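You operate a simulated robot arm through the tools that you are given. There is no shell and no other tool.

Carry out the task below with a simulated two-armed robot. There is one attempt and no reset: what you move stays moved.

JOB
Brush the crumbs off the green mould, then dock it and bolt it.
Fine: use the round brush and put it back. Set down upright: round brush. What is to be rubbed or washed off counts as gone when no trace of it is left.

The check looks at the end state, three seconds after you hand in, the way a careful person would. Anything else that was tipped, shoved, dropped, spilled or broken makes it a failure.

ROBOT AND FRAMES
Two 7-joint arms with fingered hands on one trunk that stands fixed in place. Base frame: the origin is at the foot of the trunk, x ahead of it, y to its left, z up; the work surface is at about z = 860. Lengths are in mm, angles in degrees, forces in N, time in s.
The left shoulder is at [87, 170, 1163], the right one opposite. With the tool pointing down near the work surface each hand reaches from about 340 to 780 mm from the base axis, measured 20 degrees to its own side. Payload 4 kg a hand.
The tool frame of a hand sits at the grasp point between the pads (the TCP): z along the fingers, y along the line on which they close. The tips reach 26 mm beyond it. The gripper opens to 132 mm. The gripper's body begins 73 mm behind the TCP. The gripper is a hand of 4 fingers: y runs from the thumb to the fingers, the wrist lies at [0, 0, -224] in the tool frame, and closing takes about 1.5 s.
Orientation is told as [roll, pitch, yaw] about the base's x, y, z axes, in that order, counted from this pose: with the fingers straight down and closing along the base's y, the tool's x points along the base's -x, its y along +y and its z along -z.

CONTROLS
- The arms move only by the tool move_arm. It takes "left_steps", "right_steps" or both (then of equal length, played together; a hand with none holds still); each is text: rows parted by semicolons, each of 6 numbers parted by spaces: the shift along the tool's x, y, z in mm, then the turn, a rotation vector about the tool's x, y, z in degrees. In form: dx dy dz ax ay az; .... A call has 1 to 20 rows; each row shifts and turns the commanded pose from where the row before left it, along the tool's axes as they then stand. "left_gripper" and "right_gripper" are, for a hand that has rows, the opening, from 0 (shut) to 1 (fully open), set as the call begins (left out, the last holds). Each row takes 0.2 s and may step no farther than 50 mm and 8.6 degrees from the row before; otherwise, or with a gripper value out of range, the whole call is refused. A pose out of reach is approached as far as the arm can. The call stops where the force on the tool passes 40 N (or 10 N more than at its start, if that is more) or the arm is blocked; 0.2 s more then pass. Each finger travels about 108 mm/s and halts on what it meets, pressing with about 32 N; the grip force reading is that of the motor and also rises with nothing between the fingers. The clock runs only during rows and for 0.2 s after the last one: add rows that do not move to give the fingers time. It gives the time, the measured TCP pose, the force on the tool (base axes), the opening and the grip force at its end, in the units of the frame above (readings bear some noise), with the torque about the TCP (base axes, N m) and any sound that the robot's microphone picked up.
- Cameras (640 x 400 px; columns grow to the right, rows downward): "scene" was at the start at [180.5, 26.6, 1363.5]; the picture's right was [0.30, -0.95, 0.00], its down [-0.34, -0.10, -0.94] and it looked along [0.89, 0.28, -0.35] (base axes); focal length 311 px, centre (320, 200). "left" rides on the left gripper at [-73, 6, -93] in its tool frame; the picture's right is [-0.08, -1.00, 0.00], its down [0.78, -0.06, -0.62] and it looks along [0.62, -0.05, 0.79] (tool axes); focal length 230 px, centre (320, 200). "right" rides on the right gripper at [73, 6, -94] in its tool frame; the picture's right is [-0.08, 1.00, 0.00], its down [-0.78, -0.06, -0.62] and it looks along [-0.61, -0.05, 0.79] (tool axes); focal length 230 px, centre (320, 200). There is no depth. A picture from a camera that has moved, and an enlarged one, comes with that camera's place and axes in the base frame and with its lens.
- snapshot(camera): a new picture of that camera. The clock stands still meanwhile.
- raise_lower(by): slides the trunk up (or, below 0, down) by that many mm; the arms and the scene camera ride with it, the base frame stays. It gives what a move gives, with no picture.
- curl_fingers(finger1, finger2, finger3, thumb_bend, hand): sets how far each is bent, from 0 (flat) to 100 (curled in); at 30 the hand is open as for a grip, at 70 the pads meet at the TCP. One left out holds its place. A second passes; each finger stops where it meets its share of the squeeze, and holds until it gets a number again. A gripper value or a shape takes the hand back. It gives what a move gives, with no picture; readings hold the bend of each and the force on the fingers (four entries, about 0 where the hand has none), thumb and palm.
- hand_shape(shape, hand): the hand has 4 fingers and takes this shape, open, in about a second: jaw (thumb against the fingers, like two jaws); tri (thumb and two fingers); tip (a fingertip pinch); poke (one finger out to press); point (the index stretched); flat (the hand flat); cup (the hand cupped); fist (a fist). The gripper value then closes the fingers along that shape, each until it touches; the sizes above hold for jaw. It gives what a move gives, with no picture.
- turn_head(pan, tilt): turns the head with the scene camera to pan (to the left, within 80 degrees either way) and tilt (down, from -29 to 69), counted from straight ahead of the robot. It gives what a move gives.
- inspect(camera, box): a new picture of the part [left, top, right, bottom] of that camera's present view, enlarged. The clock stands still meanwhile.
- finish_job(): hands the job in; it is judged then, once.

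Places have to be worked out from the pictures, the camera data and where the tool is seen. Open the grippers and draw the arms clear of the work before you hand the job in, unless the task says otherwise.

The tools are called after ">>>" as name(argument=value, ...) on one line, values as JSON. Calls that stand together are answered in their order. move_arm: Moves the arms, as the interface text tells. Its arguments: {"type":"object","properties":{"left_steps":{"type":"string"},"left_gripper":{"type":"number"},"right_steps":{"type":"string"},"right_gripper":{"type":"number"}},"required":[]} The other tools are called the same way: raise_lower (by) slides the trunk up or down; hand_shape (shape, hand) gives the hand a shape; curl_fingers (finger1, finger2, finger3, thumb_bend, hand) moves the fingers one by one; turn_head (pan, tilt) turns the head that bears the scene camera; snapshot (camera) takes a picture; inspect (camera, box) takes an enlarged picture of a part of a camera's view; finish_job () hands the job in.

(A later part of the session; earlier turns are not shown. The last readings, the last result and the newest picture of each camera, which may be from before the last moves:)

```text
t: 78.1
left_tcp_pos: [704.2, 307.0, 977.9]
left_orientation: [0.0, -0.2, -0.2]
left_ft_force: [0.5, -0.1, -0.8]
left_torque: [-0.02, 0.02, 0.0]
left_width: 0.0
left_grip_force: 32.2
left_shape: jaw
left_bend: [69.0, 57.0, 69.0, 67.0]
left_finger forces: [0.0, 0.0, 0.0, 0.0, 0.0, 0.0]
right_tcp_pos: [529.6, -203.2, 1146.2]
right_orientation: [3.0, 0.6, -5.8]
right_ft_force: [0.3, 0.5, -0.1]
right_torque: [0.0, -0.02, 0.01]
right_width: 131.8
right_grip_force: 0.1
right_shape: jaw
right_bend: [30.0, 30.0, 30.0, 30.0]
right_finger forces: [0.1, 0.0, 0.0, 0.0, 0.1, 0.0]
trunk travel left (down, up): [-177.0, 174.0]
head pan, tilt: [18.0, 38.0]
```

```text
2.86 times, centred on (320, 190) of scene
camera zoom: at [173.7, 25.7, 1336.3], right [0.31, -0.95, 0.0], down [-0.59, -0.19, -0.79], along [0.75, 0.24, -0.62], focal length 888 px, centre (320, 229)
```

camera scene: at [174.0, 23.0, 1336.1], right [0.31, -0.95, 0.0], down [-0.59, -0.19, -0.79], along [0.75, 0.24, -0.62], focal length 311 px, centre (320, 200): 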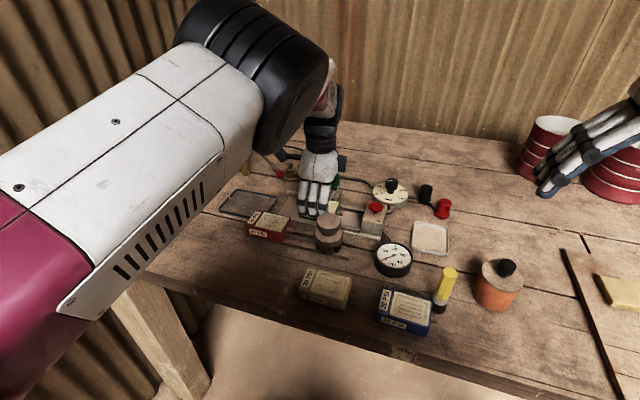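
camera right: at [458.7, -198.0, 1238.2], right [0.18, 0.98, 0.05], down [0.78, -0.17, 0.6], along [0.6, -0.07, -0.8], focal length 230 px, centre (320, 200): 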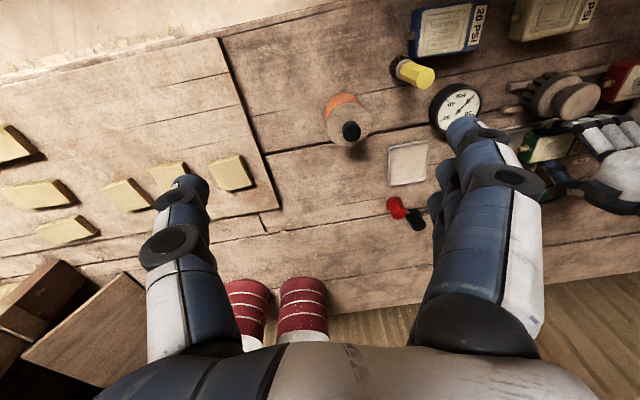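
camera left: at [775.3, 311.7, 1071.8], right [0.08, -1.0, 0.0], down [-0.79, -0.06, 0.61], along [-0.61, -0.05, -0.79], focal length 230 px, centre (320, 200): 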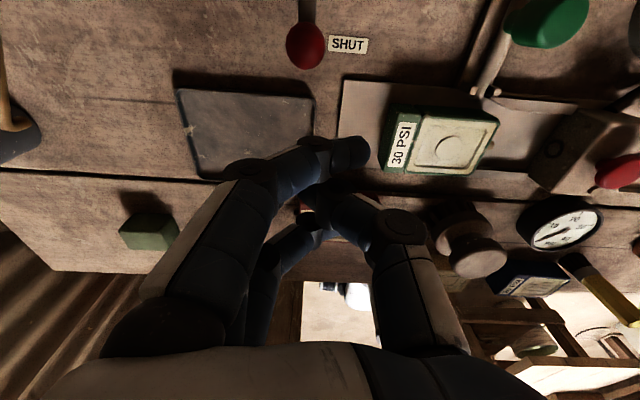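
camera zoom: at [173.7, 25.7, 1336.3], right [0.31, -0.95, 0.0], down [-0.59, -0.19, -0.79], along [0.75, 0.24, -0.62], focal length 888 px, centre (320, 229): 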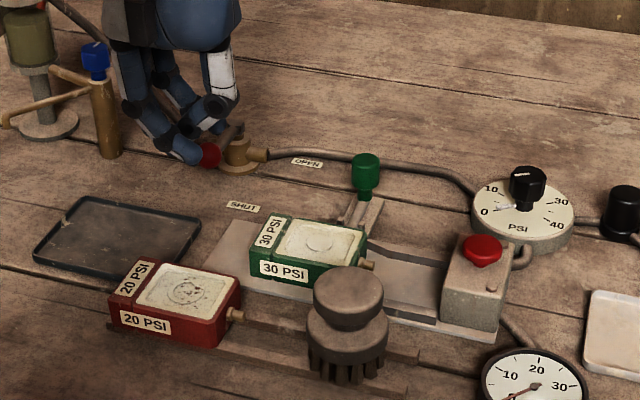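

Good pose at yaw 0. I open to about 40 mm so the thumb is straight and separate, and descend behind the mould's back face (y≈246), keeping a gap.

>>> move_arm(left_steps="2 0 0 0 0 0; 2 0 15 0 0 0; 1 -5 20 0 0 0; 0 -5 20 0 0 0; 0 0 15 0 0 0; 0 0 0 0 0 0; 0 0 0 0 0 0", left_gripper=0.3)

>>> snapshot(camera="left")

>>> inspect(camera="scene", box=[230, 130, 390, 250])

```text
t: 79.7
left_tcp_pos: [698.5, 296.8, 906.9]
left_orientation: [0.1, -0.2, -0.1]
left_ft_force: [-0.6, 0.1, 1.0]
left_torque: [-0.02, 0.0, -0.01]
left_width: 38.9
left_grip_force: 0.0
left_shape: jaw
left_bend: [73.0, 73.0, 73.0, 70.0]
left_finger forces: [0.1, 0.0, 0.1, 0.0, 0.1, 0.0]
right_tcp_pos: [529.8, -201.8, 1145.7]
right_orientation: [3.0, 0.6, -5.8]
right_ft_force: [0.1, 0.5, 0.0]
right_torque: [0.03, 0.0, 0.02]
right_width: 131.7
right_grip_force: 0.1
right_shape: jaw
right_bend: [30.0, 30.0, 30.0, 30.0]
right_finger forces: [0.0, 0.0, 0.0, 0.0, 0.1, 0.1]
trunk travel left (down, up): [-177.0, 174.0]
head pan, tilt: [18.0, 38.0]
```

```text
taken
camera left: at [770.2, 302.1, 1000.9], right [0.08, -1.0, 0.0], down [-0.79, -0.06, 0.61], along [-0.61, -0.05, -0.79], focal length 230 px, centre (320, 200)
```

left: 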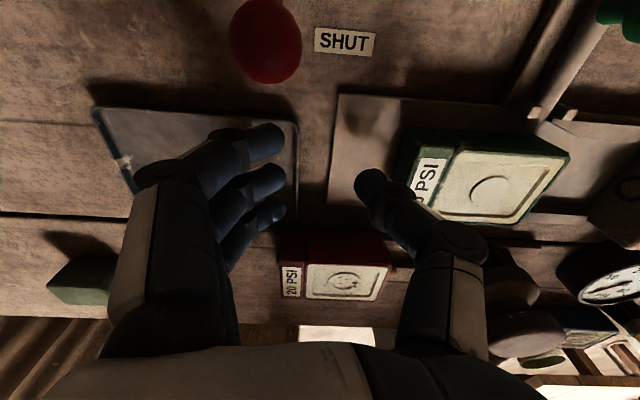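

```text
3.33 times, centred on (310, 190) of scene
camera zoom: at [173.8, 25.7, 1336.3], right [0.31, -0.95, 0.0], down [-0.59, -0.19, -0.79], along [0.75, 0.24, -0.62], focal length 1036 px, centre (353, 233)
```

zoom: 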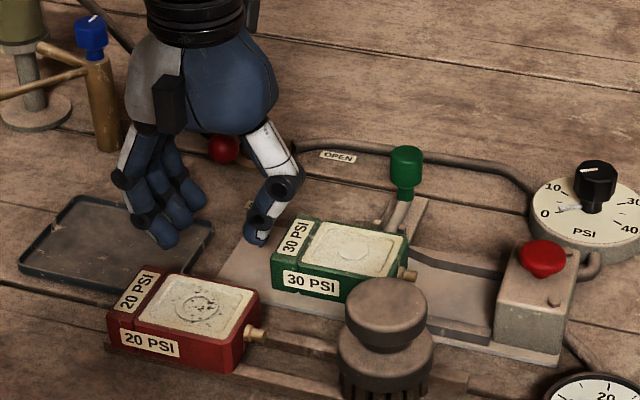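

Thumb is ~20 mm behind the mould. I lower 3 mm (staying above the tray rim) and advance −y until it touches, then keep pushing in small steps.

>>> move_arm(left_steps="0 0 3 0 0 0; 0 -6 0 0 0 0; 0 -6 0 0 0 0; 0 -6 0 0 0 0; 0 -6 0 0 0 0; 0 -6 0 0 0 0; 0 0 0 0 0 0")

>>> inspect(camera="left", box=[300, 60, 620, 260])

>>> inspect(camera="scene", box=[270, 140, 390, 240])

```text
t: 81.3
left_tcp_pos: [698.6, 267.6, 906.2]
left_orientation: [-0.1, -0.2, -0.1]
left_ft_force: [0.2, 0.8, -0.3]
left_torque: [-0.02, 0.04, -0.03]
left_width: 38.7
left_grip_force: 0.1
left_shape: jaw
left_bend: [73.0, 73.0, 73.0, 70.0]
left_finger forces: [0.1, 0.0, 0.0, 0.1, 0.9, 0.0]
right_tcp_pos: [529.8, -200.9, 1146.7]
right_orientation: [3.0, 0.6, -5.7]
right_ft_force: [0.1, -0.2, -0.3]
right_torque: [-0.01, -0.03, 0.03]
right_width: 132.1
right_grip_force: 0.0
right_shape: jaw
right_bend: [30.0, 30.0, 30.0, 30.0]
right_finger forces: [0.1, 0.0, 0.0, 0.1, 0.1, 0.0]
trunk travel left (down, up): [-177.0, 174.0]
head pan, tilt: [18.0, 38.0]
```

```text
2.00 times, centred on (460, 160) of left
camera zoom: at [770.4, 272.7, 999.5], right [0.08, -1.0, 0.0], down [-0.79, -0.06, 0.61], along [-0.61, -0.05, -0.79], focal length 460 px, centre (40, 280)
```

zoom: 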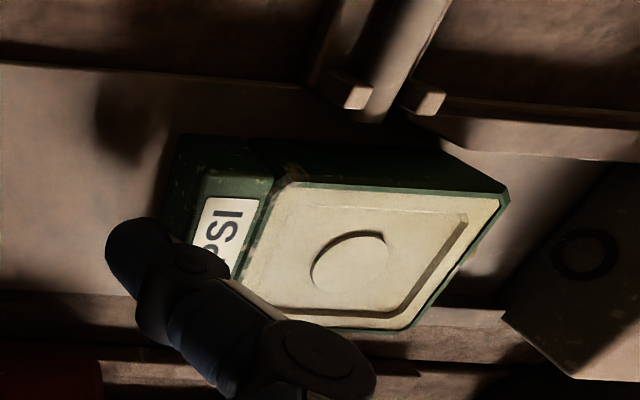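

```text
4.00 times, centred on (330, 190) of scene
camera zoom: at [173.7, 25.7, 1336.3], right [0.31, -0.95, 0.0], down [-0.59, -0.19, -0.79], along [0.75, 0.24, -0.62], focal length 1244 px, centre (280, 240)
```

zoom: 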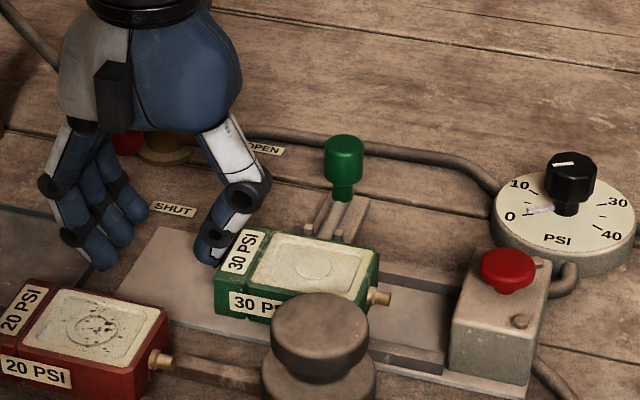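

Contact made (thumb force 0.9 N). I push on −y by ~45 mm, and will then check seating.

>>> move_arm(left_steps="0 -5 0 0 0 0; 0 -5 0 0 0 0; 0 -5 0 0 0 0; 0 -5 0 0 0 0; 0 -5 0 0 0 0; 0 -5 0 0 0 0; 0 -5 0 0 0 0; 0 -5 0 0 0 0; 0 -5 0 0 0 0; 0 0 0 0 0 0")

>>> inspect(camera="left", box=[300, 60, 620, 260])

>>> inspect(camera="scene", box=[280, 140, 400, 240])

```text
t: 83.5
left_tcp_pos: [696.9, 221.5, 906.6]
left_orientation: [0.0, -0.2, -0.1]
left_ft_force: [-1.0, 0.7, -0.2]
left_torque: [-0.01, -0.04, -0.02]
left_width: 38.5
left_grip_force: 0.1
left_shape: jaw
left_bend: [73.0, 73.0, 73.0, 70.0]
left_finger forces: [0.1, 0.0, 0.0, 0.0, 1.3, 0.0]
right_tcp_pos: [529.7, -202.8, 1146.0]
right_orientation: [3.0, 0.6, -5.7]
right_ft_force: [0.1, -0.8, 0.3]
right_torque: [0.0, 0.02, -0.01]
right_width: 131.6
right_grip_force: 0.0
right_shape: jaw
right_bend: [30.0, 30.0, 30.0, 30.0]
right_finger forces: [0.0, 0.0, 0.0, 0.0, 0.1, 0.0]
trunk travel left (down, up): [-177.0, 174.0]
head pan, tilt: [18.0, 38.0]
```

```text
2.00 times, centred on (460, 160) of left
camera zoom: at [769.9, 226.2, 1000.4], right [0.08, -1.0, 0.0], down [-0.79, -0.06, 0.61], along [-0.61, -0.05, -0.79], focal length 460 px, centre (40, 280)
```

zoom: 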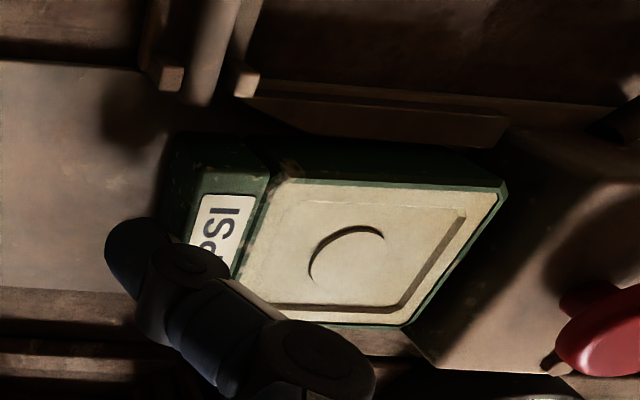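

```text
4.00 times, centred on (340, 190) of scene
camera zoom: at [173.7, 25.8, 1336.3], right [0.31, -0.95, 0.0], down [-0.59, -0.19, -0.79], along [0.75, 0.24, -0.62], focal length 1244 px, centre (240, 240)
```

zoom: 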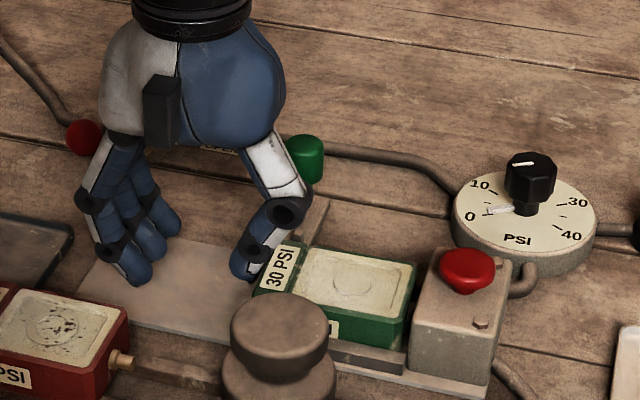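

The mould slides freely and straight. I continue with finer steps toward the block, watching the force as the nipple enters.

>>> move_arm(left_steps="0 -3 0 0 0 0; 0 -3 0 0 0 0; 0 -3 0 0 0 0; 0 -3 0 0 0 0; 0 -2 0 0 0 0; 0 0 0 0 0 0")

>>> inspect(camera="left", box=[340, 40, 600, 240])

>>> inspect(camera="scene", box=[300, 160, 400, 240])

```text
t: 84.9
left_tcp_pos: [699.7, 208.0, 905.7]
left_orientation: [0.1, -0.1, 0.0]
left_ft_force: [1.5, 7.8, 4.6]
left_torque: [-0.01, -0.03, 0.02]
left_width: 35.5
left_grip_force: 0.1
left_shape: jaw
left_bend: [73.0, 73.0, 73.0, 72.0]
left_finger forces: [0.0, 0.0, 0.0, 0.0, 9.0, 0.0]
right_tcp_pos: [530.9, -201.4, 1145.6]
right_orientation: [2.9, 0.5, -5.7]
right_ft_force: [1.1, 0.1, 0.3]
right_torque: [0.01, -0.01, 0.01]
right_width: 131.9
right_grip_force: 0.0
right_shape: jaw
right_bend: [30.0, 30.0, 30.0, 30.0]
right_finger forces: [0.0, 0.1, 0.0, 0.0, 0.1, 0.1]
trunk travel left (down, up): [-177.0, 174.0]
head pan, tilt: [18.0, 38.0]
```

```text
2.00 times, centred on (470, 140) of left
camera zoom: at [771.0, 213.3, 999.7], right [0.08, -1.0, 0.0], down [-0.79, -0.06, 0.61], along [-0.61, -0.05, -0.79], focal length 460 px, centre (20, 320)
```

zoom: 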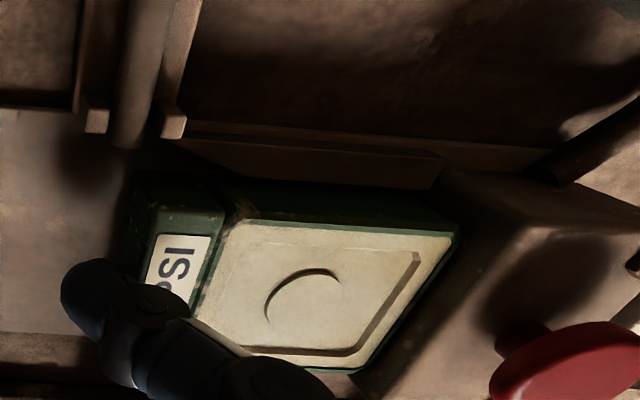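

```text
5.00 times, centred on (350, 200) of scene
camera zoom: at [173.5, 26.4, 1336.3], right [0.31, -0.95, 0.0], down [-0.59, -0.19, -0.79], along [0.75, 0.24, -0.62], focal length 1555 px, centre (170, 200)
```

zoom: 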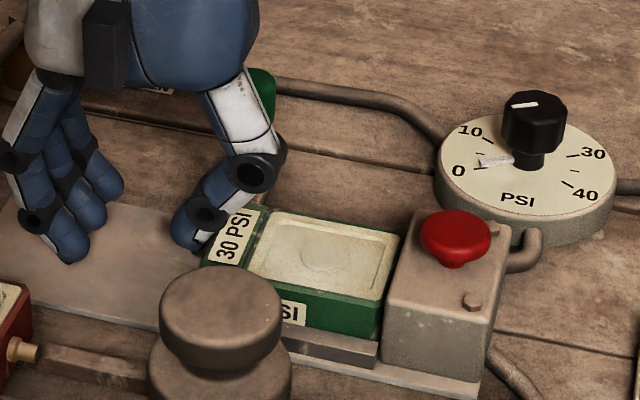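

Nipple is in and the front is at y≈96 with 8 N resistance. I press 3–4 mm more to make sure it is fully seated.

>>> move_arm(left_steps="0 -1.5 0 0 0 0; 0 -1.5 0 0 0 0; 0 -1.5 0 0 0 0; 0 0 0 0 0 0; 0 0 0 0 0 0")

>>> inspect(camera="left", box=[340, 40, 600, 240])

>>> inspect(camera="scene", box=[300, 160, 400, 240])

```text
t: 86.1
left_tcp_pos: [699.1, 205.3, 905.0]
left_orientation: [-0.2, -0.2, -0.1]
left_ft_force: [0.3, 10.7, 4.8]
left_torque: [0.03, 0.01, 0.01]
left_width: 34.2
left_grip_force: 0.1
left_shape: jaw
left_bend: [73.0, 73.0, 73.0, 73.0]
left_finger forces: [0.1, 0.1, 0.1, 0.1, 11.9, 0.1]
right_tcp_pos: [528.5, -202.3, 1146.9]
right_orientation: [2.9, 0.5, -5.7]
right_ft_force: [-0.8, -0.3, 0.7]
right_torque: [0.0, -0.01, 0.04]
right_width: 131.8
right_grip_force: 0.1
right_shape: jaw
right_bend: [30.0, 30.0, 30.0, 30.0]
right_finger forces: [0.1, 0.0, 0.1, 0.0, 0.0, 0.0]
trunk travel left (down, up): [-177.0, 174.0]
head pan, tilt: [18.0, 38.0]
```

```text
2.00 times, centred on (470, 140) of left
camera zoom: at [771.4, 209.3, 999.7], right [0.08, -1.0, 0.0], down [-0.79, -0.06, 0.61], along [-0.61, -0.05, -0.79], focal length 460 px, centre (20, 320)
```

zoom: 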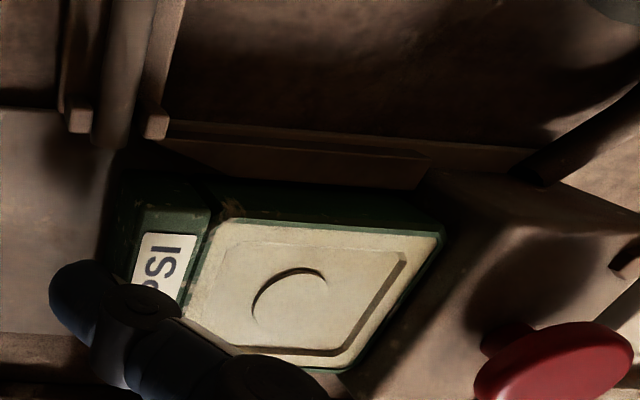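

```text
5.00 times, centred on (350, 200) of scene
camera zoom: at [173.2, 26.8, 1336.3], right [0.31, -0.95, 0.0], down [-0.59, -0.19, -0.79], along [0.75, 0.24, -0.62], focal length 1555 px, centre (170, 200)
```

zoom: 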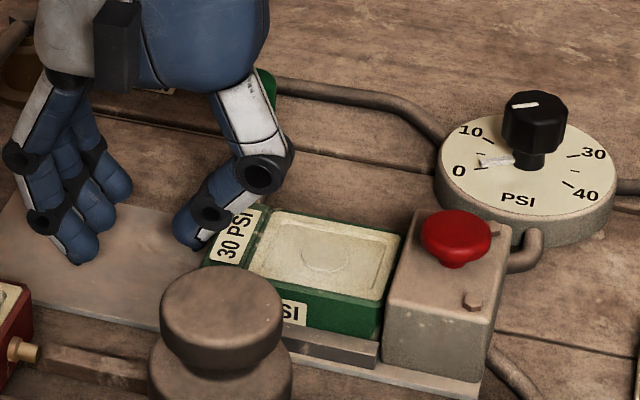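

In the scene view the mould no longer moves while the thumb flexes, so it's seated against the block. I zoom on the rod tip relative to the mould's back edge to check that the bolt can pass.

>>> inspect(camera="left", box=[350, 60, 450, 160])

>>> inspect(camera="scene", box=[320, 175, 380, 225])

```text
4.00 times, centred on (400, 110) of left
camera zoom: at [771.4, 209.3, 999.7], right [0.08, -1.0, 0.0], down [-0.79, -0.06, 0.61], along [-0.61, -0.05, -0.79], focal length 920 px, centre (0, 560)
```

zoom: 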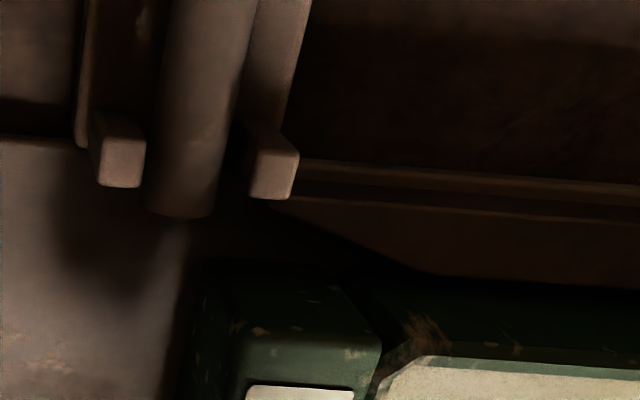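

```text
8.00 times, centred on (350, 200) of scene
camera zoom: at [173.2, 26.8, 1336.3], right [0.31, -0.95, 0.0], down [-0.59, -0.19, -0.79], along [0.75, 0.24, -0.62], focal length 2488 px, centre (80, 200)
```

zoom: 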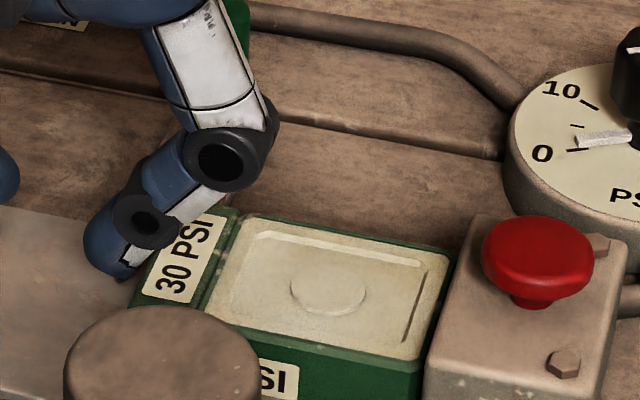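

Mould back face at y≈175 and the rod occupies y≈176–186, so the bolt should just pass behind it. I retract the thumb (+y), then lift the hand clear and check that the mould stays put.

>>> move_arm(left_steps="0 4 0 0 0 0; 0 6 0 0 0 0; 0 8 -5 0 0 0; 0 5 -25 0 0 0; 0 0 -30 0 0 0; 0 0 -30 0 0 0; 0 0 -20 0 0 0; 0 0 0 0 0 0; 0 0 0 0 0 0")

>>> snapshot(camera="left")

>>> inspect(camera="scene", box=[270, 140, 410, 250])

```text
t: 88.1
left_tcp_pos: [695.6, 227.1, 1014.7]
left_orientation: [0.1, -0.2, -0.1]
left_ft_force: [-0.4, -1.0, 0.2]
left_torque: [0.02, 0.01, -0.04]
left_width: 39.4
left_grip_force: 0.0
left_shape: jaw
left_bend: [73.0, 73.0, 73.0, 70.0]
left_finger forces: [0.0, 0.1, 0.1, 0.0, 0.0, 0.0]
right_tcp_pos: [529.9, -202.8, 1146.7]
right_orientation: [3.0, 0.6, -5.7]
right_ft_force: [-0.1, 0.4, 0.1]
right_torque: [0.0, -0.02, 0.0]
right_width: 132.0
right_grip_force: 0.0
right_shape: jaw
right_bend: [30.0, 30.0, 30.0, 30.0]
right_finger forces: [0.0, 0.1, 0.0, 0.0, 0.1, 0.0]
trunk travel left (down, up): [-177.0, 174.0]
head pan, tilt: [18.0, 38.0]
```

```text
taken
camera left: at [768.7, 232.1, 1108.9], right [0.08, -1.0, 0.0], down [-0.79, -0.06, 0.61], along [-0.61, -0.05, -0.79], focal length 230 px, centre (320, 200)
```

left: 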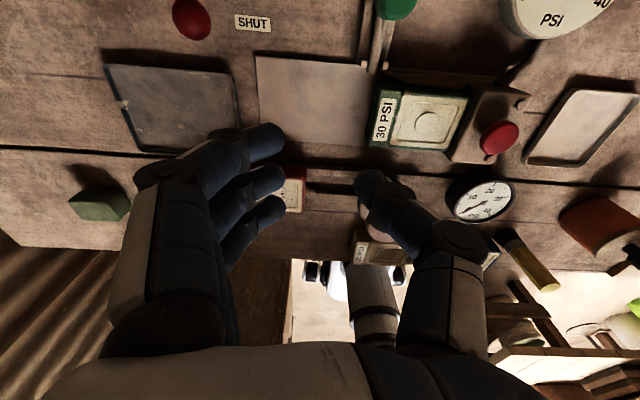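

```text
3.64 times, centred on (340, 195) of scene
camera zoom: at [173.7, 25.6, 1336.3], right [0.31, -0.95, 0.0], down [-0.59, -0.19, -0.79], along [0.75, 0.24, -0.62], focal length 1131 px, centre (247, 218)
```

zoom: 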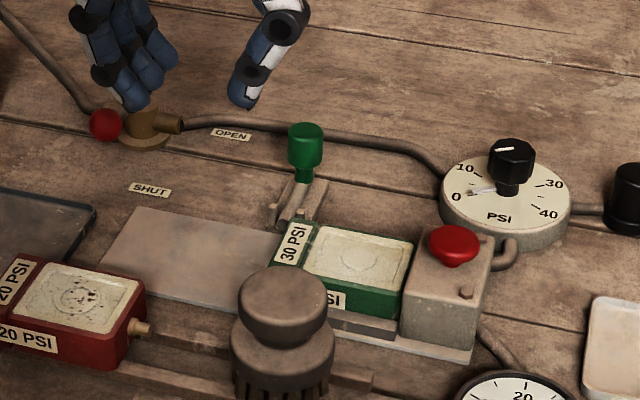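

The mould stays docked. I zoom in on the interface and the bolt from both cameras to check for any gap and to locate the knob precisely.

>>> inspect(camera="left", box=[340, 0, 540, 170])

>>> inspect(camera="scene", box=[330, 165, 410, 235])

>>> inspect(camera="scene", box=[320, 160, 380, 220])

```text
2.35 times, centred on (440, 85) of left
camera zoom: at [768.7, 232.1, 1108.9], right [0.08, -1.0, 0.0], down [-0.79, -0.06, 0.61], along [-0.61, -0.05, -0.79], focal length 541 px, centre (38, 471)
```

zoom: 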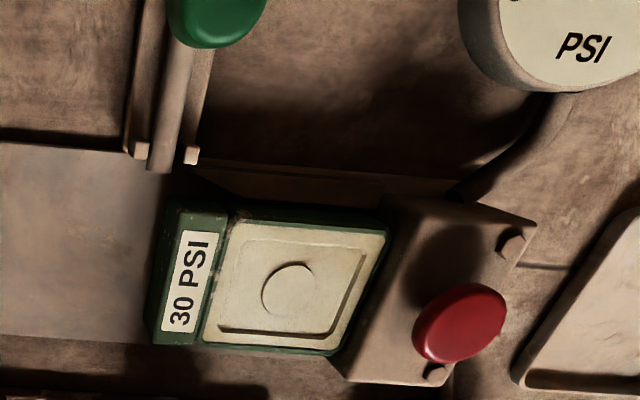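

```text
5.71 times, centred on (370, 200) of scene
camera zoom: at [173.7, 25.6, 1336.3], right [0.31, -0.95, 0.0], down [-0.59, -0.19, -0.79], along [0.75, 0.24, -0.62], focal length 1777 px, centre (34, 200)
```

zoom: 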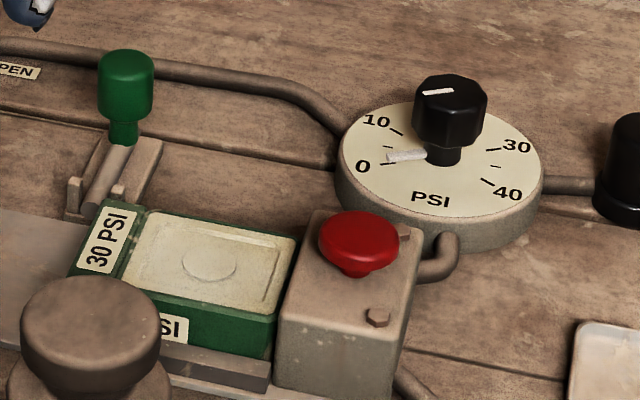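

```text
6.67 times, centred on (350, 190) of scene
camera zoom: at [173.7, 25.6, 1336.3], right [0.31, -0.95, 0.0], down [-0.59, -0.19, -0.79], along [0.75, 0.24, -0.62], focal length 2073 px, centre (120, 267)
```

zoom: 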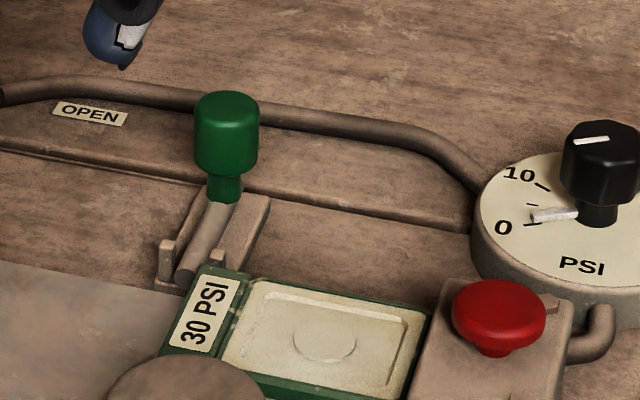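

Mould sits flush. Combining rays, the bolt knob is at about (775, 180), 22 mm across, z≈893–921. To reach it I pitch the hand ~24° so the fingers point forward-down.

>>> move_arm(left_steps="0 0 0 0 -8 0; 0 0 0 0 -8 0; 0 0 0 0 -8 0; 0 0 0 0 0 0; 0 0 0 0 0 0", left_gripper=0.48)

>>> move_arm(left_steps="-11 -9 15 0 0 0; -11 -9 15 0 0 0; -11 -9 15 0 0 0; -11 -9 14 0 0 0; -10 -9 14 0 0 0; 0 0 0 0 0 0; 0 0 0 0 0 0")

>>> snapshot(camera="left")

>>> inspect(camera="scene", box=[270, 120, 410, 230])

```text
t: 89.3
left_tcp_pos: [697.1, 226.5, 1014.9]
left_orientation: [0.0, -24.1, 0.0]
left_ft_force: [-0.7, 0.5, 0.2]
left_torque: [0.0, 0.0, 0.01]
left_width: 62.7
left_grip_force: 0.0
left_shape: jaw
left_bend: [73.0, 73.0, 73.0, 70.0]
left_finger forces: [0.0, 0.0, 0.0, 0.1, 0.0, 0.1]
right_tcp_pos: [529.7, -202.4, 1145.9]
right_orientation: [3.0, 0.5, -5.7]
right_ft_force: [-0.6, -0.3, 0.6]
right_torque: [-0.03, 0.01, 0.02]
right_width: 131.7
right_grip_force: 0.0
right_shape: jaw
right_bend: [30.0, 30.0, 30.0, 30.0]
right_finger forces: [0.1, 0.1, 0.0, 0.1, 0.1, 0.1]
trunk travel left (down, up): [-177.0, 174.0]
head pan, tilt: [18.0, 38.0]
```

```text
t: 90.9
left_tcp_pos: [777.0, 180.6, 970.7]
left_orientation: [0.0, -24.2, -0.1]
left_ft_force: [0.3, -0.6, 0.8]
left_torque: [0.02, 0.03, -0.02]
left_width: 62.5
left_grip_force: 0.0
left_shape: jaw
left_bend: [73.0, 73.0, 73.0, 70.0]
left_finger forces: [0.0, 0.0, 0.0, 0.1, 0.0, 0.0]
right_tcp_pos: [530.6, -201.8, 1145.0]
right_orientation: [3.0, 0.6, -5.7]
right_ft_force: [0.4, 0.0, 0.5]
right_torque: [-0.02, -0.02, -0.03]
right_width: 131.8
right_grip_force: 0.0
right_shape: jaw
right_bend: [30.0, 30.0, 30.0, 30.0]
right_finger forces: [0.0, 0.1, 0.0, 0.0, 0.1, 0.0]
trunk travel left (down, up): [-177.0, 174.0]
head pan, tilt: [18.0, 38.0]
```

```text
taken
camera left: at [805.3, 185.0, 1085.5], right [0.07, -1.0, 0.03], down [-0.97, -0.06, 0.24], along [-0.24, -0.05, -0.97], focal length 230 px, centre (320, 200)
```

left: 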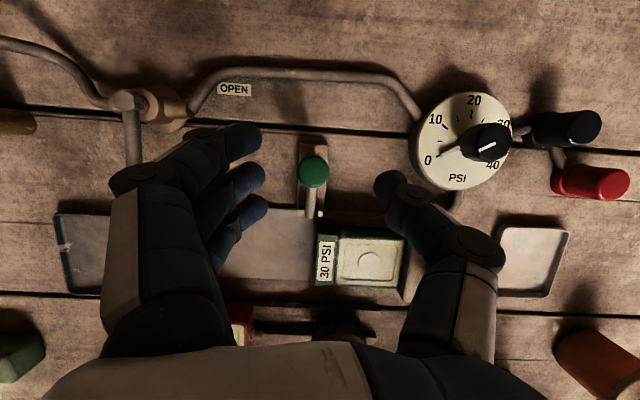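

```text
3.64 times, centred on (340, 175) of scene
camera zoom: at [174.0, 25.6, 1336.2], right [0.31, -0.95, 0.0], down [-0.59, -0.19, -0.79], along [0.75, 0.24, -0.62], focal length 1131 px, centre (247, 291)
```

zoom: 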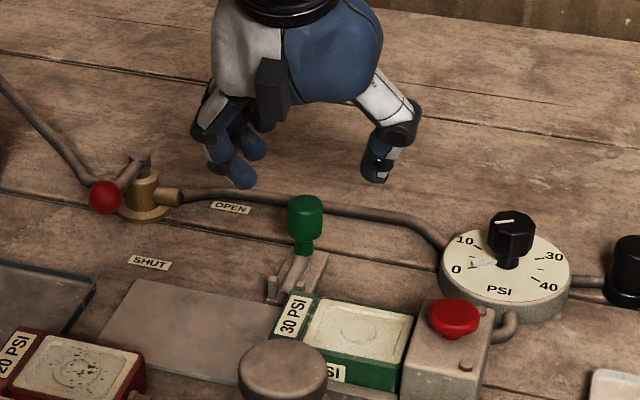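

Three camera rays agree on the knob: (785, 181), top z≈913. The hand is reachable and lined up above it; I lower so that the finger pads flank the knob.

>>> move_arm(left_steps="4 0.5 12 0 0 0; 4 0.5 12 0 0 0; 4 0 12 0 0 0; 4 0 12 0 0 0; 0 0 0 0 0 0; 0 0 0 0 0 0")

>>> snapshot(camera="left")

>>> inspect(camera="scene", box=[290, 130, 400, 220])

```text
t: 92.3
left_tcp_pos: [781.6, 183.4, 917.3]
left_orientation: [0.0, -24.2, 0.0]
left_ft_force: [-0.8, 0.0, 0.2]
left_torque: [0.01, -0.03, 0.0]
left_width: 62.7
left_grip_force: 0.0
left_shape: jaw
left_bend: [73.0, 73.0, 73.0, 70.0]
left_finger forces: [0.0, 0.1, 0.0, 0.0, 0.0, 0.0]
right_tcp_pos: [530.4, -202.0, 1145.7]
right_orientation: [3.0, 0.7, -5.7]
right_ft_force: [0.4, -0.6, -0.2]
right_torque: [0.01, 0.01, -0.02]
right_width: 131.8
right_grip_force: 0.0
right_shape: jaw
right_bend: [30.0, 30.0, 30.0, 30.0]
right_finger forces: [0.0, 0.0, 0.1, 0.0, 0.0, 0.1]
trunk travel left (down, up): [-177.0, 174.0]
head pan, tilt: [18.0, 38.0]
```

```text
taken
camera left: at [809.5, 188.0, 1033.9], right [0.07, -1.0, 0.03], down [-0.97, -0.06, 0.24], along [-0.24, -0.05, -0.97], focal length 230 px, centre (320, 200)
```

left: 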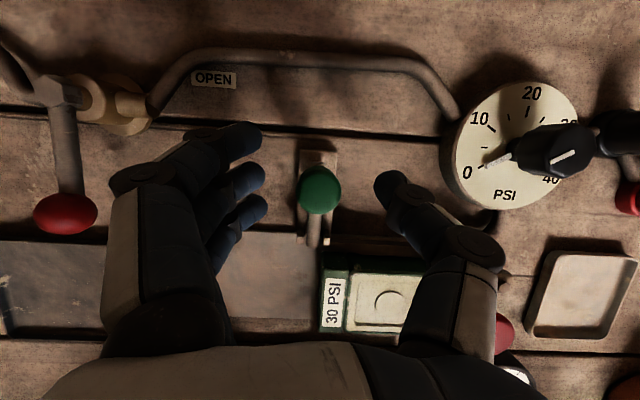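

```text
4.44 times, centred on (345, 175) of scene
camera zoom: at [173.8, 25.7, 1336.3], right [0.31, -0.95, 0.0], down [-0.59, -0.19, -0.79], along [0.75, 0.24, -0.62], focal length 1382 px, centre (209, 311)
```

zoom: 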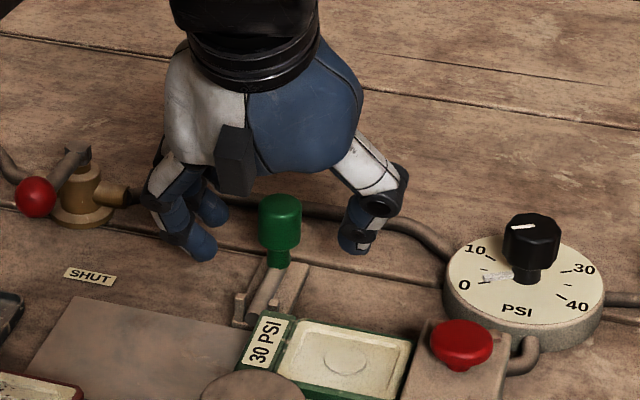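

Knob is centred between the digits. I lower ~9 mm more and close on it.

>>> move_arm(left_steps="1 -1 4.5 0 0 0; 1 -0.5 4.5 0 0 0; 0 0 0 0 0 0; 0 0 0 0 0 0")

>>> move_arm(left_steps="0 0 0 0 0 0; 0 0 0 0 0 0; 0 0 0 0 0 0; 0 0 0 0 0 0; 0 0 0 0 0 0; 0 0 0 0 0 0", left_gripper=0.05)

>>> snapshot(camera="left")

>>> inspect(camera="scene", box=[290, 130, 400, 220])

```text
t: 93.3
left_tcp_pos: [783.5, 180.2, 910.1]
left_orientation: [0.0, -24.2, 0.0]
left_ft_force: [-0.9, 0.0, 0.6]
left_torque: [0.0, -0.01, 0.0]
left_width: 62.6
left_grip_force: 0.1
left_shape: jaw
left_bend: [73.0, 73.0, 73.0, 70.0]
left_finger forces: [0.0, 0.0, 0.1, 0.0, 0.0, 0.0]
right_tcp_pos: [530.9, -201.5, 1146.5]
right_orientation: [3.0, 0.6, -5.6]
right_ft_force: [0.2, -0.8, -0.3]
right_torque: [0.0, 0.03, -0.03]
right_width: 131.8
right_grip_force: 0.0
right_shape: jaw
right_bend: [30.0, 30.0, 30.0, 30.0]
right_finger forces: [0.0, 0.0, 0.0, 0.1, 0.0, 0.0]
trunk travel left (down, up): [-177.0, 174.0]
head pan, tilt: [18.0, 38.0]
```

```text
t: 94.7
left_tcp_pos: [784.6, 181.1, 911.8]
left_orientation: [-0.1, -24.2, -0.2]
left_ft_force: [-0.3, -2.6, -0.5]
left_torque: [0.25, 0.2, -0.18]
left_width: 4.6
left_grip_force: 32.1
left_shape: jaw
left_bend: [70.0, 71.0, 69.0, 70.0]
left_finger forces: [0.2, 11.4, 14.2, 0.1, 27.4, 0.0]
right_tcp_pos: [530.2, -203.1, 1145.9]
right_orientation: [2.9, 0.6, -5.7]
right_ft_force: [-0.1, -0.1, 0.4]
right_torque: [-0.03, 0.0, 0.01]
right_width: 132.0
right_grip_force: 0.2
right_shape: jaw
right_bend: [30.0, 30.0, 30.0, 30.0]
right_finger forces: [0.0, 0.0, 0.0, 0.1, 0.0, 0.0]
trunk travel left (down, up): [-177.0, 174.0]
head pan, tilt: [18.0, 38.0]
```

```text
taken
camera left: at [811.8, 185.3, 1026.0], right [0.07, -1.0, 0.03], down [-0.97, -0.06, 0.24], along [-0.24, -0.05, -0.97], focal length 230 px, centre (320, 200)
```

left: 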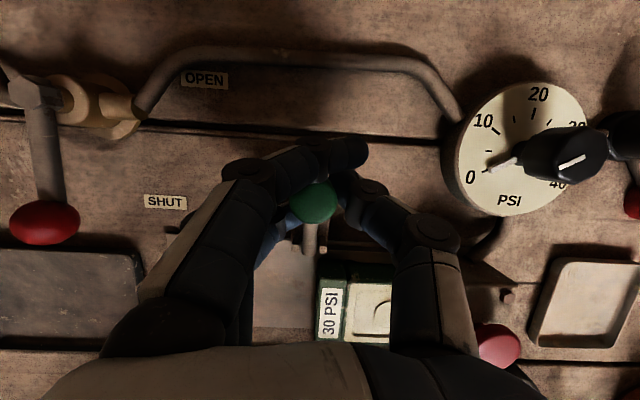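

```text
4.44 times, centred on (345, 175) of scene
camera zoom: at [173.8, 25.4, 1336.3], right [0.31, -0.95, 0.0], down [-0.59, -0.19, -0.79], along [0.75, 0.24, -0.62], focal length 1382 px, centre (209, 311)
```

zoom: 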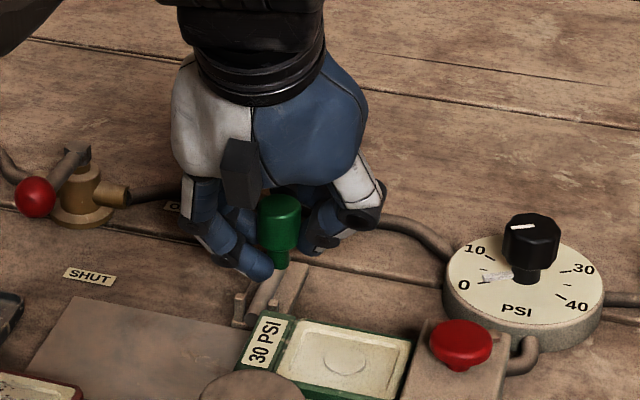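

One finger has hooked behind (+x of) the knob and the others hold it. I pull straight along −x in small steps, watching the force.

>>> move_arm(left_steps="3.65 0 -1.63 0 0 0; 3.65 0 -1.63 0 0 0; 3.65 0 -1.63 0 0 0; 3.65 0 -1.63 0 0 0; 0 0 0 0 0 0")

>>> snapshot(camera="left")

>>> inspect(camera="scene", box=[290, 130, 400, 220])

```text
t: 95.9
left_tcp_pos: [768.5, 180.0, 909.3]
left_orientation: [0.0, -24.0, 0.0]
left_ft_force: [-0.3, -3.5, -3.3]
left_torque: [0.2, 0.14, -0.14]
left_width: 4.7
left_grip_force: 32.0
left_shape: jaw
left_bend: [70.0, 71.0, 69.0, 70.0]
left_finger forces: [0.2, 11.6, 13.2, 0.0, 27.6, 0.0]
right_tcp_pos: [530.8, -203.4, 1145.1]
right_orientation: [3.0, 0.6, -5.8]
right_ft_force: [-0.2, -0.7, 0.2]
right_torque: [-0.05, -0.02, 0.01]
right_width: 131.7
right_grip_force: 0.2
right_shape: jaw
right_bend: [30.0, 30.0, 30.0, 30.0]
right_finger forces: [0.0, 0.0, 0.0, 0.0, 0.0, 0.0]
trunk travel left (down, up): [-177.0, 174.0]
head pan, tilt: [18.0, 38.0]
```

```text
taken
camera left: at [795.7, 185.3, 1026.1], right [0.07, -1.0, 0.03], down [-0.97, -0.06, 0.24], along [-0.24, -0.05, -0.97], focal length 230 px, centre (320, 200)
```

left: 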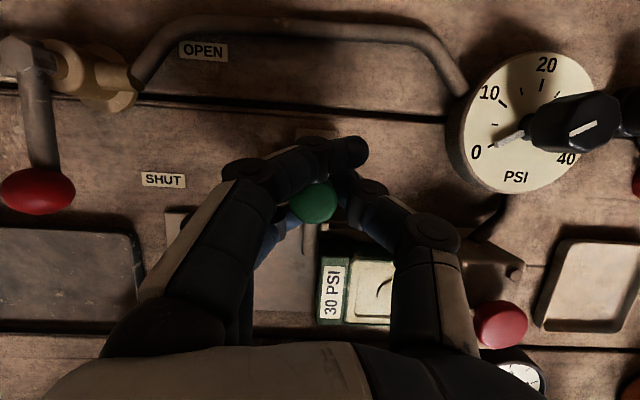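

```text
4.44 times, centred on (345, 175) of scene
camera zoom: at [174.1, 25.3, 1336.2], right [0.31, -0.95, 0.0], down [-0.59, -0.19, -0.79], along [0.75, 0.24, -0.62], focal length 1382 px, centre (209, 311)
```

zoom: 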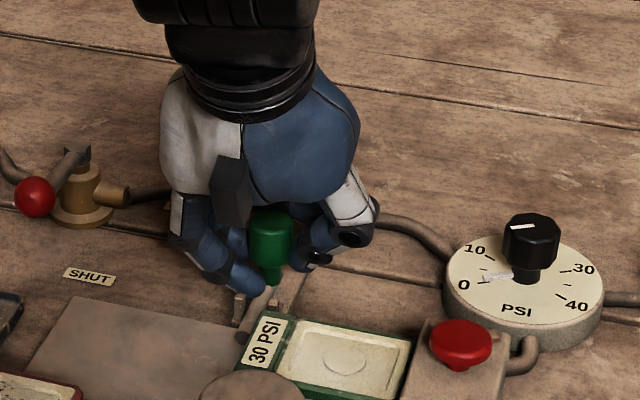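

The bolt slid 16 mm freely, knob still upright. I continue in smaller groups until it meets its stop.

>>> move_arm(left_steps="2.74 0 -1.22 0 0 0; 2.74 0 -1.22 0 0 0; 2.74 0 -1.22 0 0 0; 0 0 0 0 0 0")

>>> move_arm(left_steps="2.74 0 -1.22 0 0 0; 2.74 0 -1.22 0 0 0; 0 0 0 0 0 0")

>>> inspect(camera="left", box=[220, 100, 420, 340])

>>> inspect(camera="scene", box=[300, 140, 400, 220])

```text
t: 96.9
left_tcp_pos: [763.4, 181.7, 910.5]
left_orientation: [-0.1, -24.4, -0.1]
left_ft_force: [35.7, -6.4, -3.3]
left_torque: [0.21, -0.64, -0.5]
left_width: 4.4
left_grip_force: 31.4
left_shape: jaw
left_bend: [70.0, 71.0, 69.0, 70.0]
left_finger forces: [0.2, 11.6, 44.9, 0.0, 26.6, 0.1]
right_tcp_pos: [533.5, -203.2, 1143.3]
right_orientation: [3.0, 0.7, -5.7]
right_ft_force: [0.6, -0.1, 0.5]
right_torque: [0.0, -0.01, 0.01]
right_width: 132.1
right_grip_force: 0.0
right_shape: jaw
right_bend: [30.0, 30.0, 30.0, 30.0]
right_finger forces: [0.0, 0.0, 0.0, 0.1, 0.0, 0.1]
trunk travel left (down, up): [-177.0, 174.0]
head pan, tilt: [18.0, 38.0]
```

```text
t: 97.3
left_tcp_pos: [762.9, 180.0, 912.7]
left_orientation: [0.1, -25.0, -0.1]
left_ft_force: [25.3, -4.9, -13.1]
left_torque: [0.25, -0.48, -0.42]
left_width: 3.7
left_grip_force: 32.2
left_shape: jaw
left_bend: [70.0, 71.0, 68.0, 70.0]
left_finger forces: [0.1, 10.6, 34.5, 0.0, 23.4, 0.1]
right_tcp_pos: [533.3, -201.3, 1142.0]
right_orientation: [3.0, 0.8, -5.6]
right_ft_force: [0.0, -0.7, -0.3]
right_torque: [0.01, -0.03, -0.02]
right_width: 131.8
right_grip_force: 0.0
right_shape: jaw
right_bend: [30.0, 30.0, 30.0, 30.0]
right_finger forces: [0.0, 0.0, 0.1, 0.1, 0.1, 0.1]
trunk travel left (down, up): [-177.0, 174.0]
head pan, tilt: [18.0, 38.0]
stopped in row 2 (left hand): the force on the tool passed its limit at 48 N (the readings are from after the stop); the commanded pose is now the measured one
```

```text
1.67 times, centred on (320, 220) of left
camera zoom: at [789.5, 185.0, 1027.8], right [0.07, -1.0, 0.03], down [-0.97, -0.06, 0.23], along [-0.22, -0.05, -0.97], focal length 384 px, centre (320, 167)
```

zoom: 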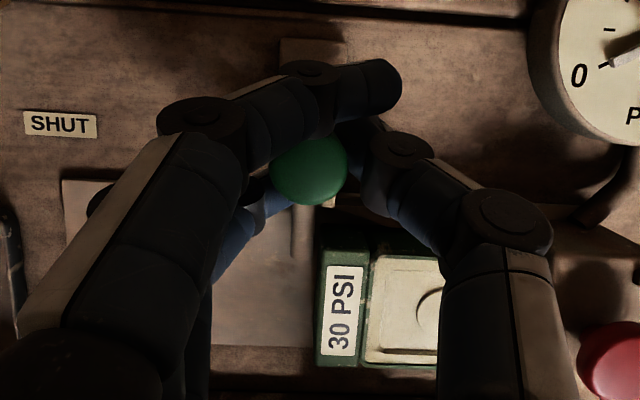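

```text
5.00 times, centred on (350, 180) of scene
camera zoom: at [177.9, 26.0, 1335.3], right [0.31, -0.95, 0.0], down [-0.59, -0.19, -0.79], along [0.75, 0.24, -0.62], focal length 1555 px, centre (170, 300)
```

zoom: 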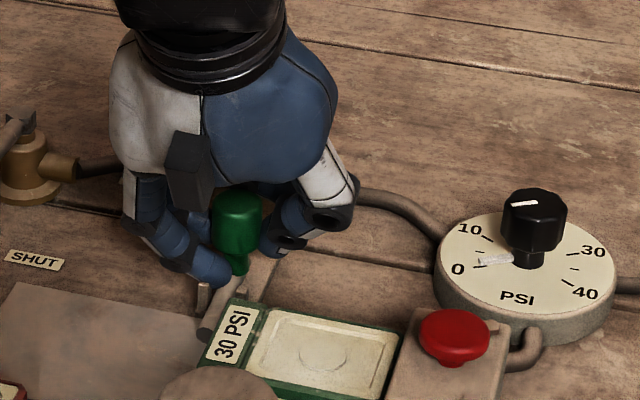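

The stop came from a finger (finger 3, 45 N) hitting the bolt's guide cheek, not the bolt's own end stop; the knob is at x≈763 (22 mm of travel). I back off 2 mm, open, and rise to regrip the knob higher with less tilt.

>>> move_arm(left_steps="-1.8 0 0.8 0 0 0; 0 0 0 0 0 0")

>>> move_arm(left_steps="0 0 0 0 0 0; 0 0 0 0 0 0; 0 0 0 0 0 0; 0 0 0 0 0 0; 0 0 0 0 0 0", left_gripper=0.45)

>>> inspect(camera="left", box=[220, 100, 420, 340])

>>> inspect(camera="scene", box=[300, 140, 400, 220])

```text
t: 97.9
left_tcp_pos: [764.4, 180.1, 911.9]
left_orientation: [0.0, -24.7, -0.2]
left_ft_force: [20.8, -5.1, -16.7]
left_torque: [0.16, -0.38, -0.37]
left_width: 3.5
left_grip_force: 32.2
left_shape: jaw
left_bend: [70.0, 71.0, 68.0, 70.0]
left_finger forces: [0.0, 10.6, 27.7, 0.1, 24.0, 0.0]
right_tcp_pos: [532.5, -201.8, 1141.8]
right_orientation: [3.0, 0.8, -5.7]
right_ft_force: [-0.5, -0.9, 0.0]
right_torque: [-0.04, 0.03, 0.04]
right_width: 131.8
right_grip_force: 0.0
right_shape: jaw
right_bend: [30.0, 30.0, 30.0, 30.0]
right_finger forces: [0.0, 0.1, 0.0, 0.1, 0.0, 0.1]
trunk travel left (down, up): [-177.0, 174.0]
head pan, tilt: [18.0, 38.0]
```

```text
t: 99.1
left_tcp_pos: [760.9, 181.1, 915.1]
left_orientation: [0.0, -25.0, -0.1]
left_ft_force: [0.2, 1.0, 0.2]
left_torque: [0.03, 0.04, -0.02]
left_width: 58.7
left_grip_force: 0.1
left_shape: jaw
left_bend: [73.0, 73.0, 73.0, 70.0]
left_finger forces: [0.1, 0.0, 0.1, 0.0, 0.0, 0.0]
right_tcp_pos: [529.6, -203.1, 1145.5]
right_orientation: [3.0, 0.4, -5.7]
right_ft_force: [0.2, 0.9, -0.6]
right_torque: [0.01, -0.04, 0.0]
right_width: 131.8
right_grip_force: 0.0
right_shape: jaw
right_bend: [30.0, 30.0, 30.0, 30.0]
right_finger forces: [0.1, 0.0, 0.0, 0.1, 0.0, 0.0]
trunk travel left (down, up): [-177.0, 174.0]
head pan, tilt: [18.0, 38.0]
```

```text
1.67 times, centred on (320, 220) of left
camera zoom: at [787.5, 185.7, 1031.4], right [0.07, -1.0, 0.03], down [-0.97, -0.06, 0.23], along [-0.23, -0.05, -0.97], focal length 384 px, centre (320, 167)
```

zoom: 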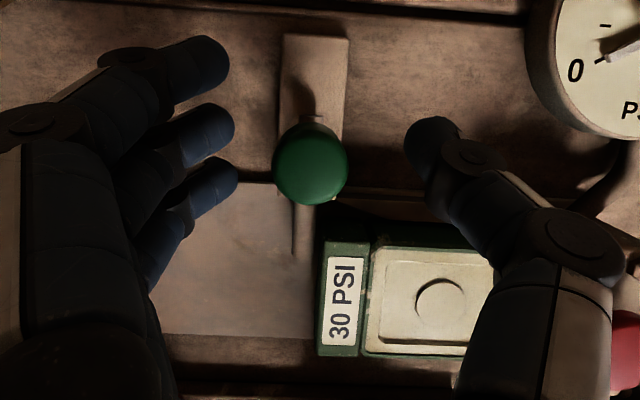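

```text
5.00 times, centred on (350, 180) of scene
camera zoom: at [173.5, 25.7, 1336.3], right [0.31, -0.95, 0.0], down [-0.59, -0.19, -0.79], along [0.75, 0.24, -0.62], focal length 1555 px, centre (170, 300)
```

zoom: 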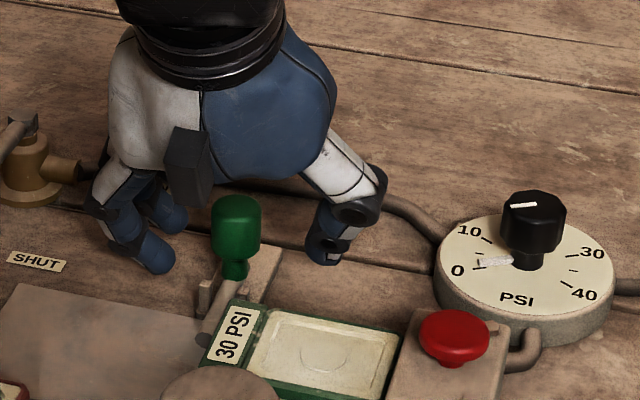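

The knob is at x≈760.5 and the rod already extends ~16 mm behind the mould. I reduce the hand's tilt to ~13° and raise it a few mm so no finger meets the cheeks.

>>> move_arm(left_steps="0 0 -3 0 6 0; 0 0 -2 0 6 0; 0 0 0 0 0 0; 0 0 0 0 0 0")

>>> inspect(camera="left", box=[220, 60, 420, 300])

>>> inspect(camera="scene", box=[300, 140, 400, 220])

```text
t: 100.1
left_tcp_pos: [759.2, 180.5, 920.2]
left_orientation: [0.1, -12.9, 0.0]
left_ft_force: [-0.5, 0.3, -0.4]
left_torque: [0.01, 0.03, 0.0]
left_width: 59.0
left_grip_force: 0.0
left_shape: jaw
left_bend: [73.0, 73.0, 73.0, 70.0]
left_finger forces: [0.1, 0.1, 0.0, 0.1, 0.0, 0.0]
right_tcp_pos: [529.7, -202.5, 1145.6]
right_orientation: [3.1, 0.6, -5.7]
right_ft_force: [-0.2, 0.3, 0.9]
right_torque: [0.01, -0.04, -0.05]
right_width: 132.3
right_grip_force: 0.0
right_shape: jaw
right_bend: [30.0, 30.0, 30.0, 30.0]
right_finger forces: [0.1, 0.0, 0.0, 0.0, 0.0, 0.0]
trunk travel left (down, up): [-177.0, 174.0]
head pan, tilt: [18.0, 38.0]
```

```text
1.67 times, centred on (320, 180) of left
camera zoom: at [810.2, 186.2, 1027.2], right [0.07, -1.0, 0.02], down [-0.9, -0.06, 0.43], along [-0.42, -0.05, -0.9], focal length 384 px, centre (320, 233)
```

zoom: 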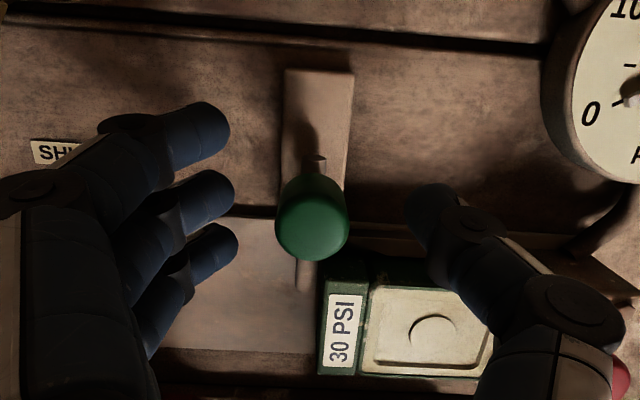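

```text
5.00 times, centred on (350, 180) of scene
camera zoom: at [173.9, 25.8, 1336.2], right [0.31, -0.95, 0.0], down [-0.59, -0.19, -0.79], along [0.75, 0.24, -0.62], focal length 1555 px, centre (170, 300)
```

zoom: 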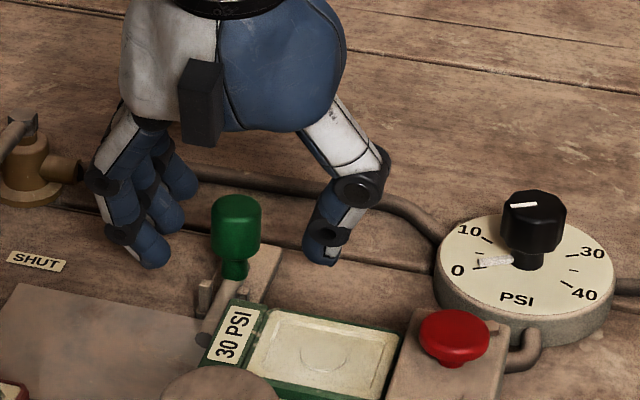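

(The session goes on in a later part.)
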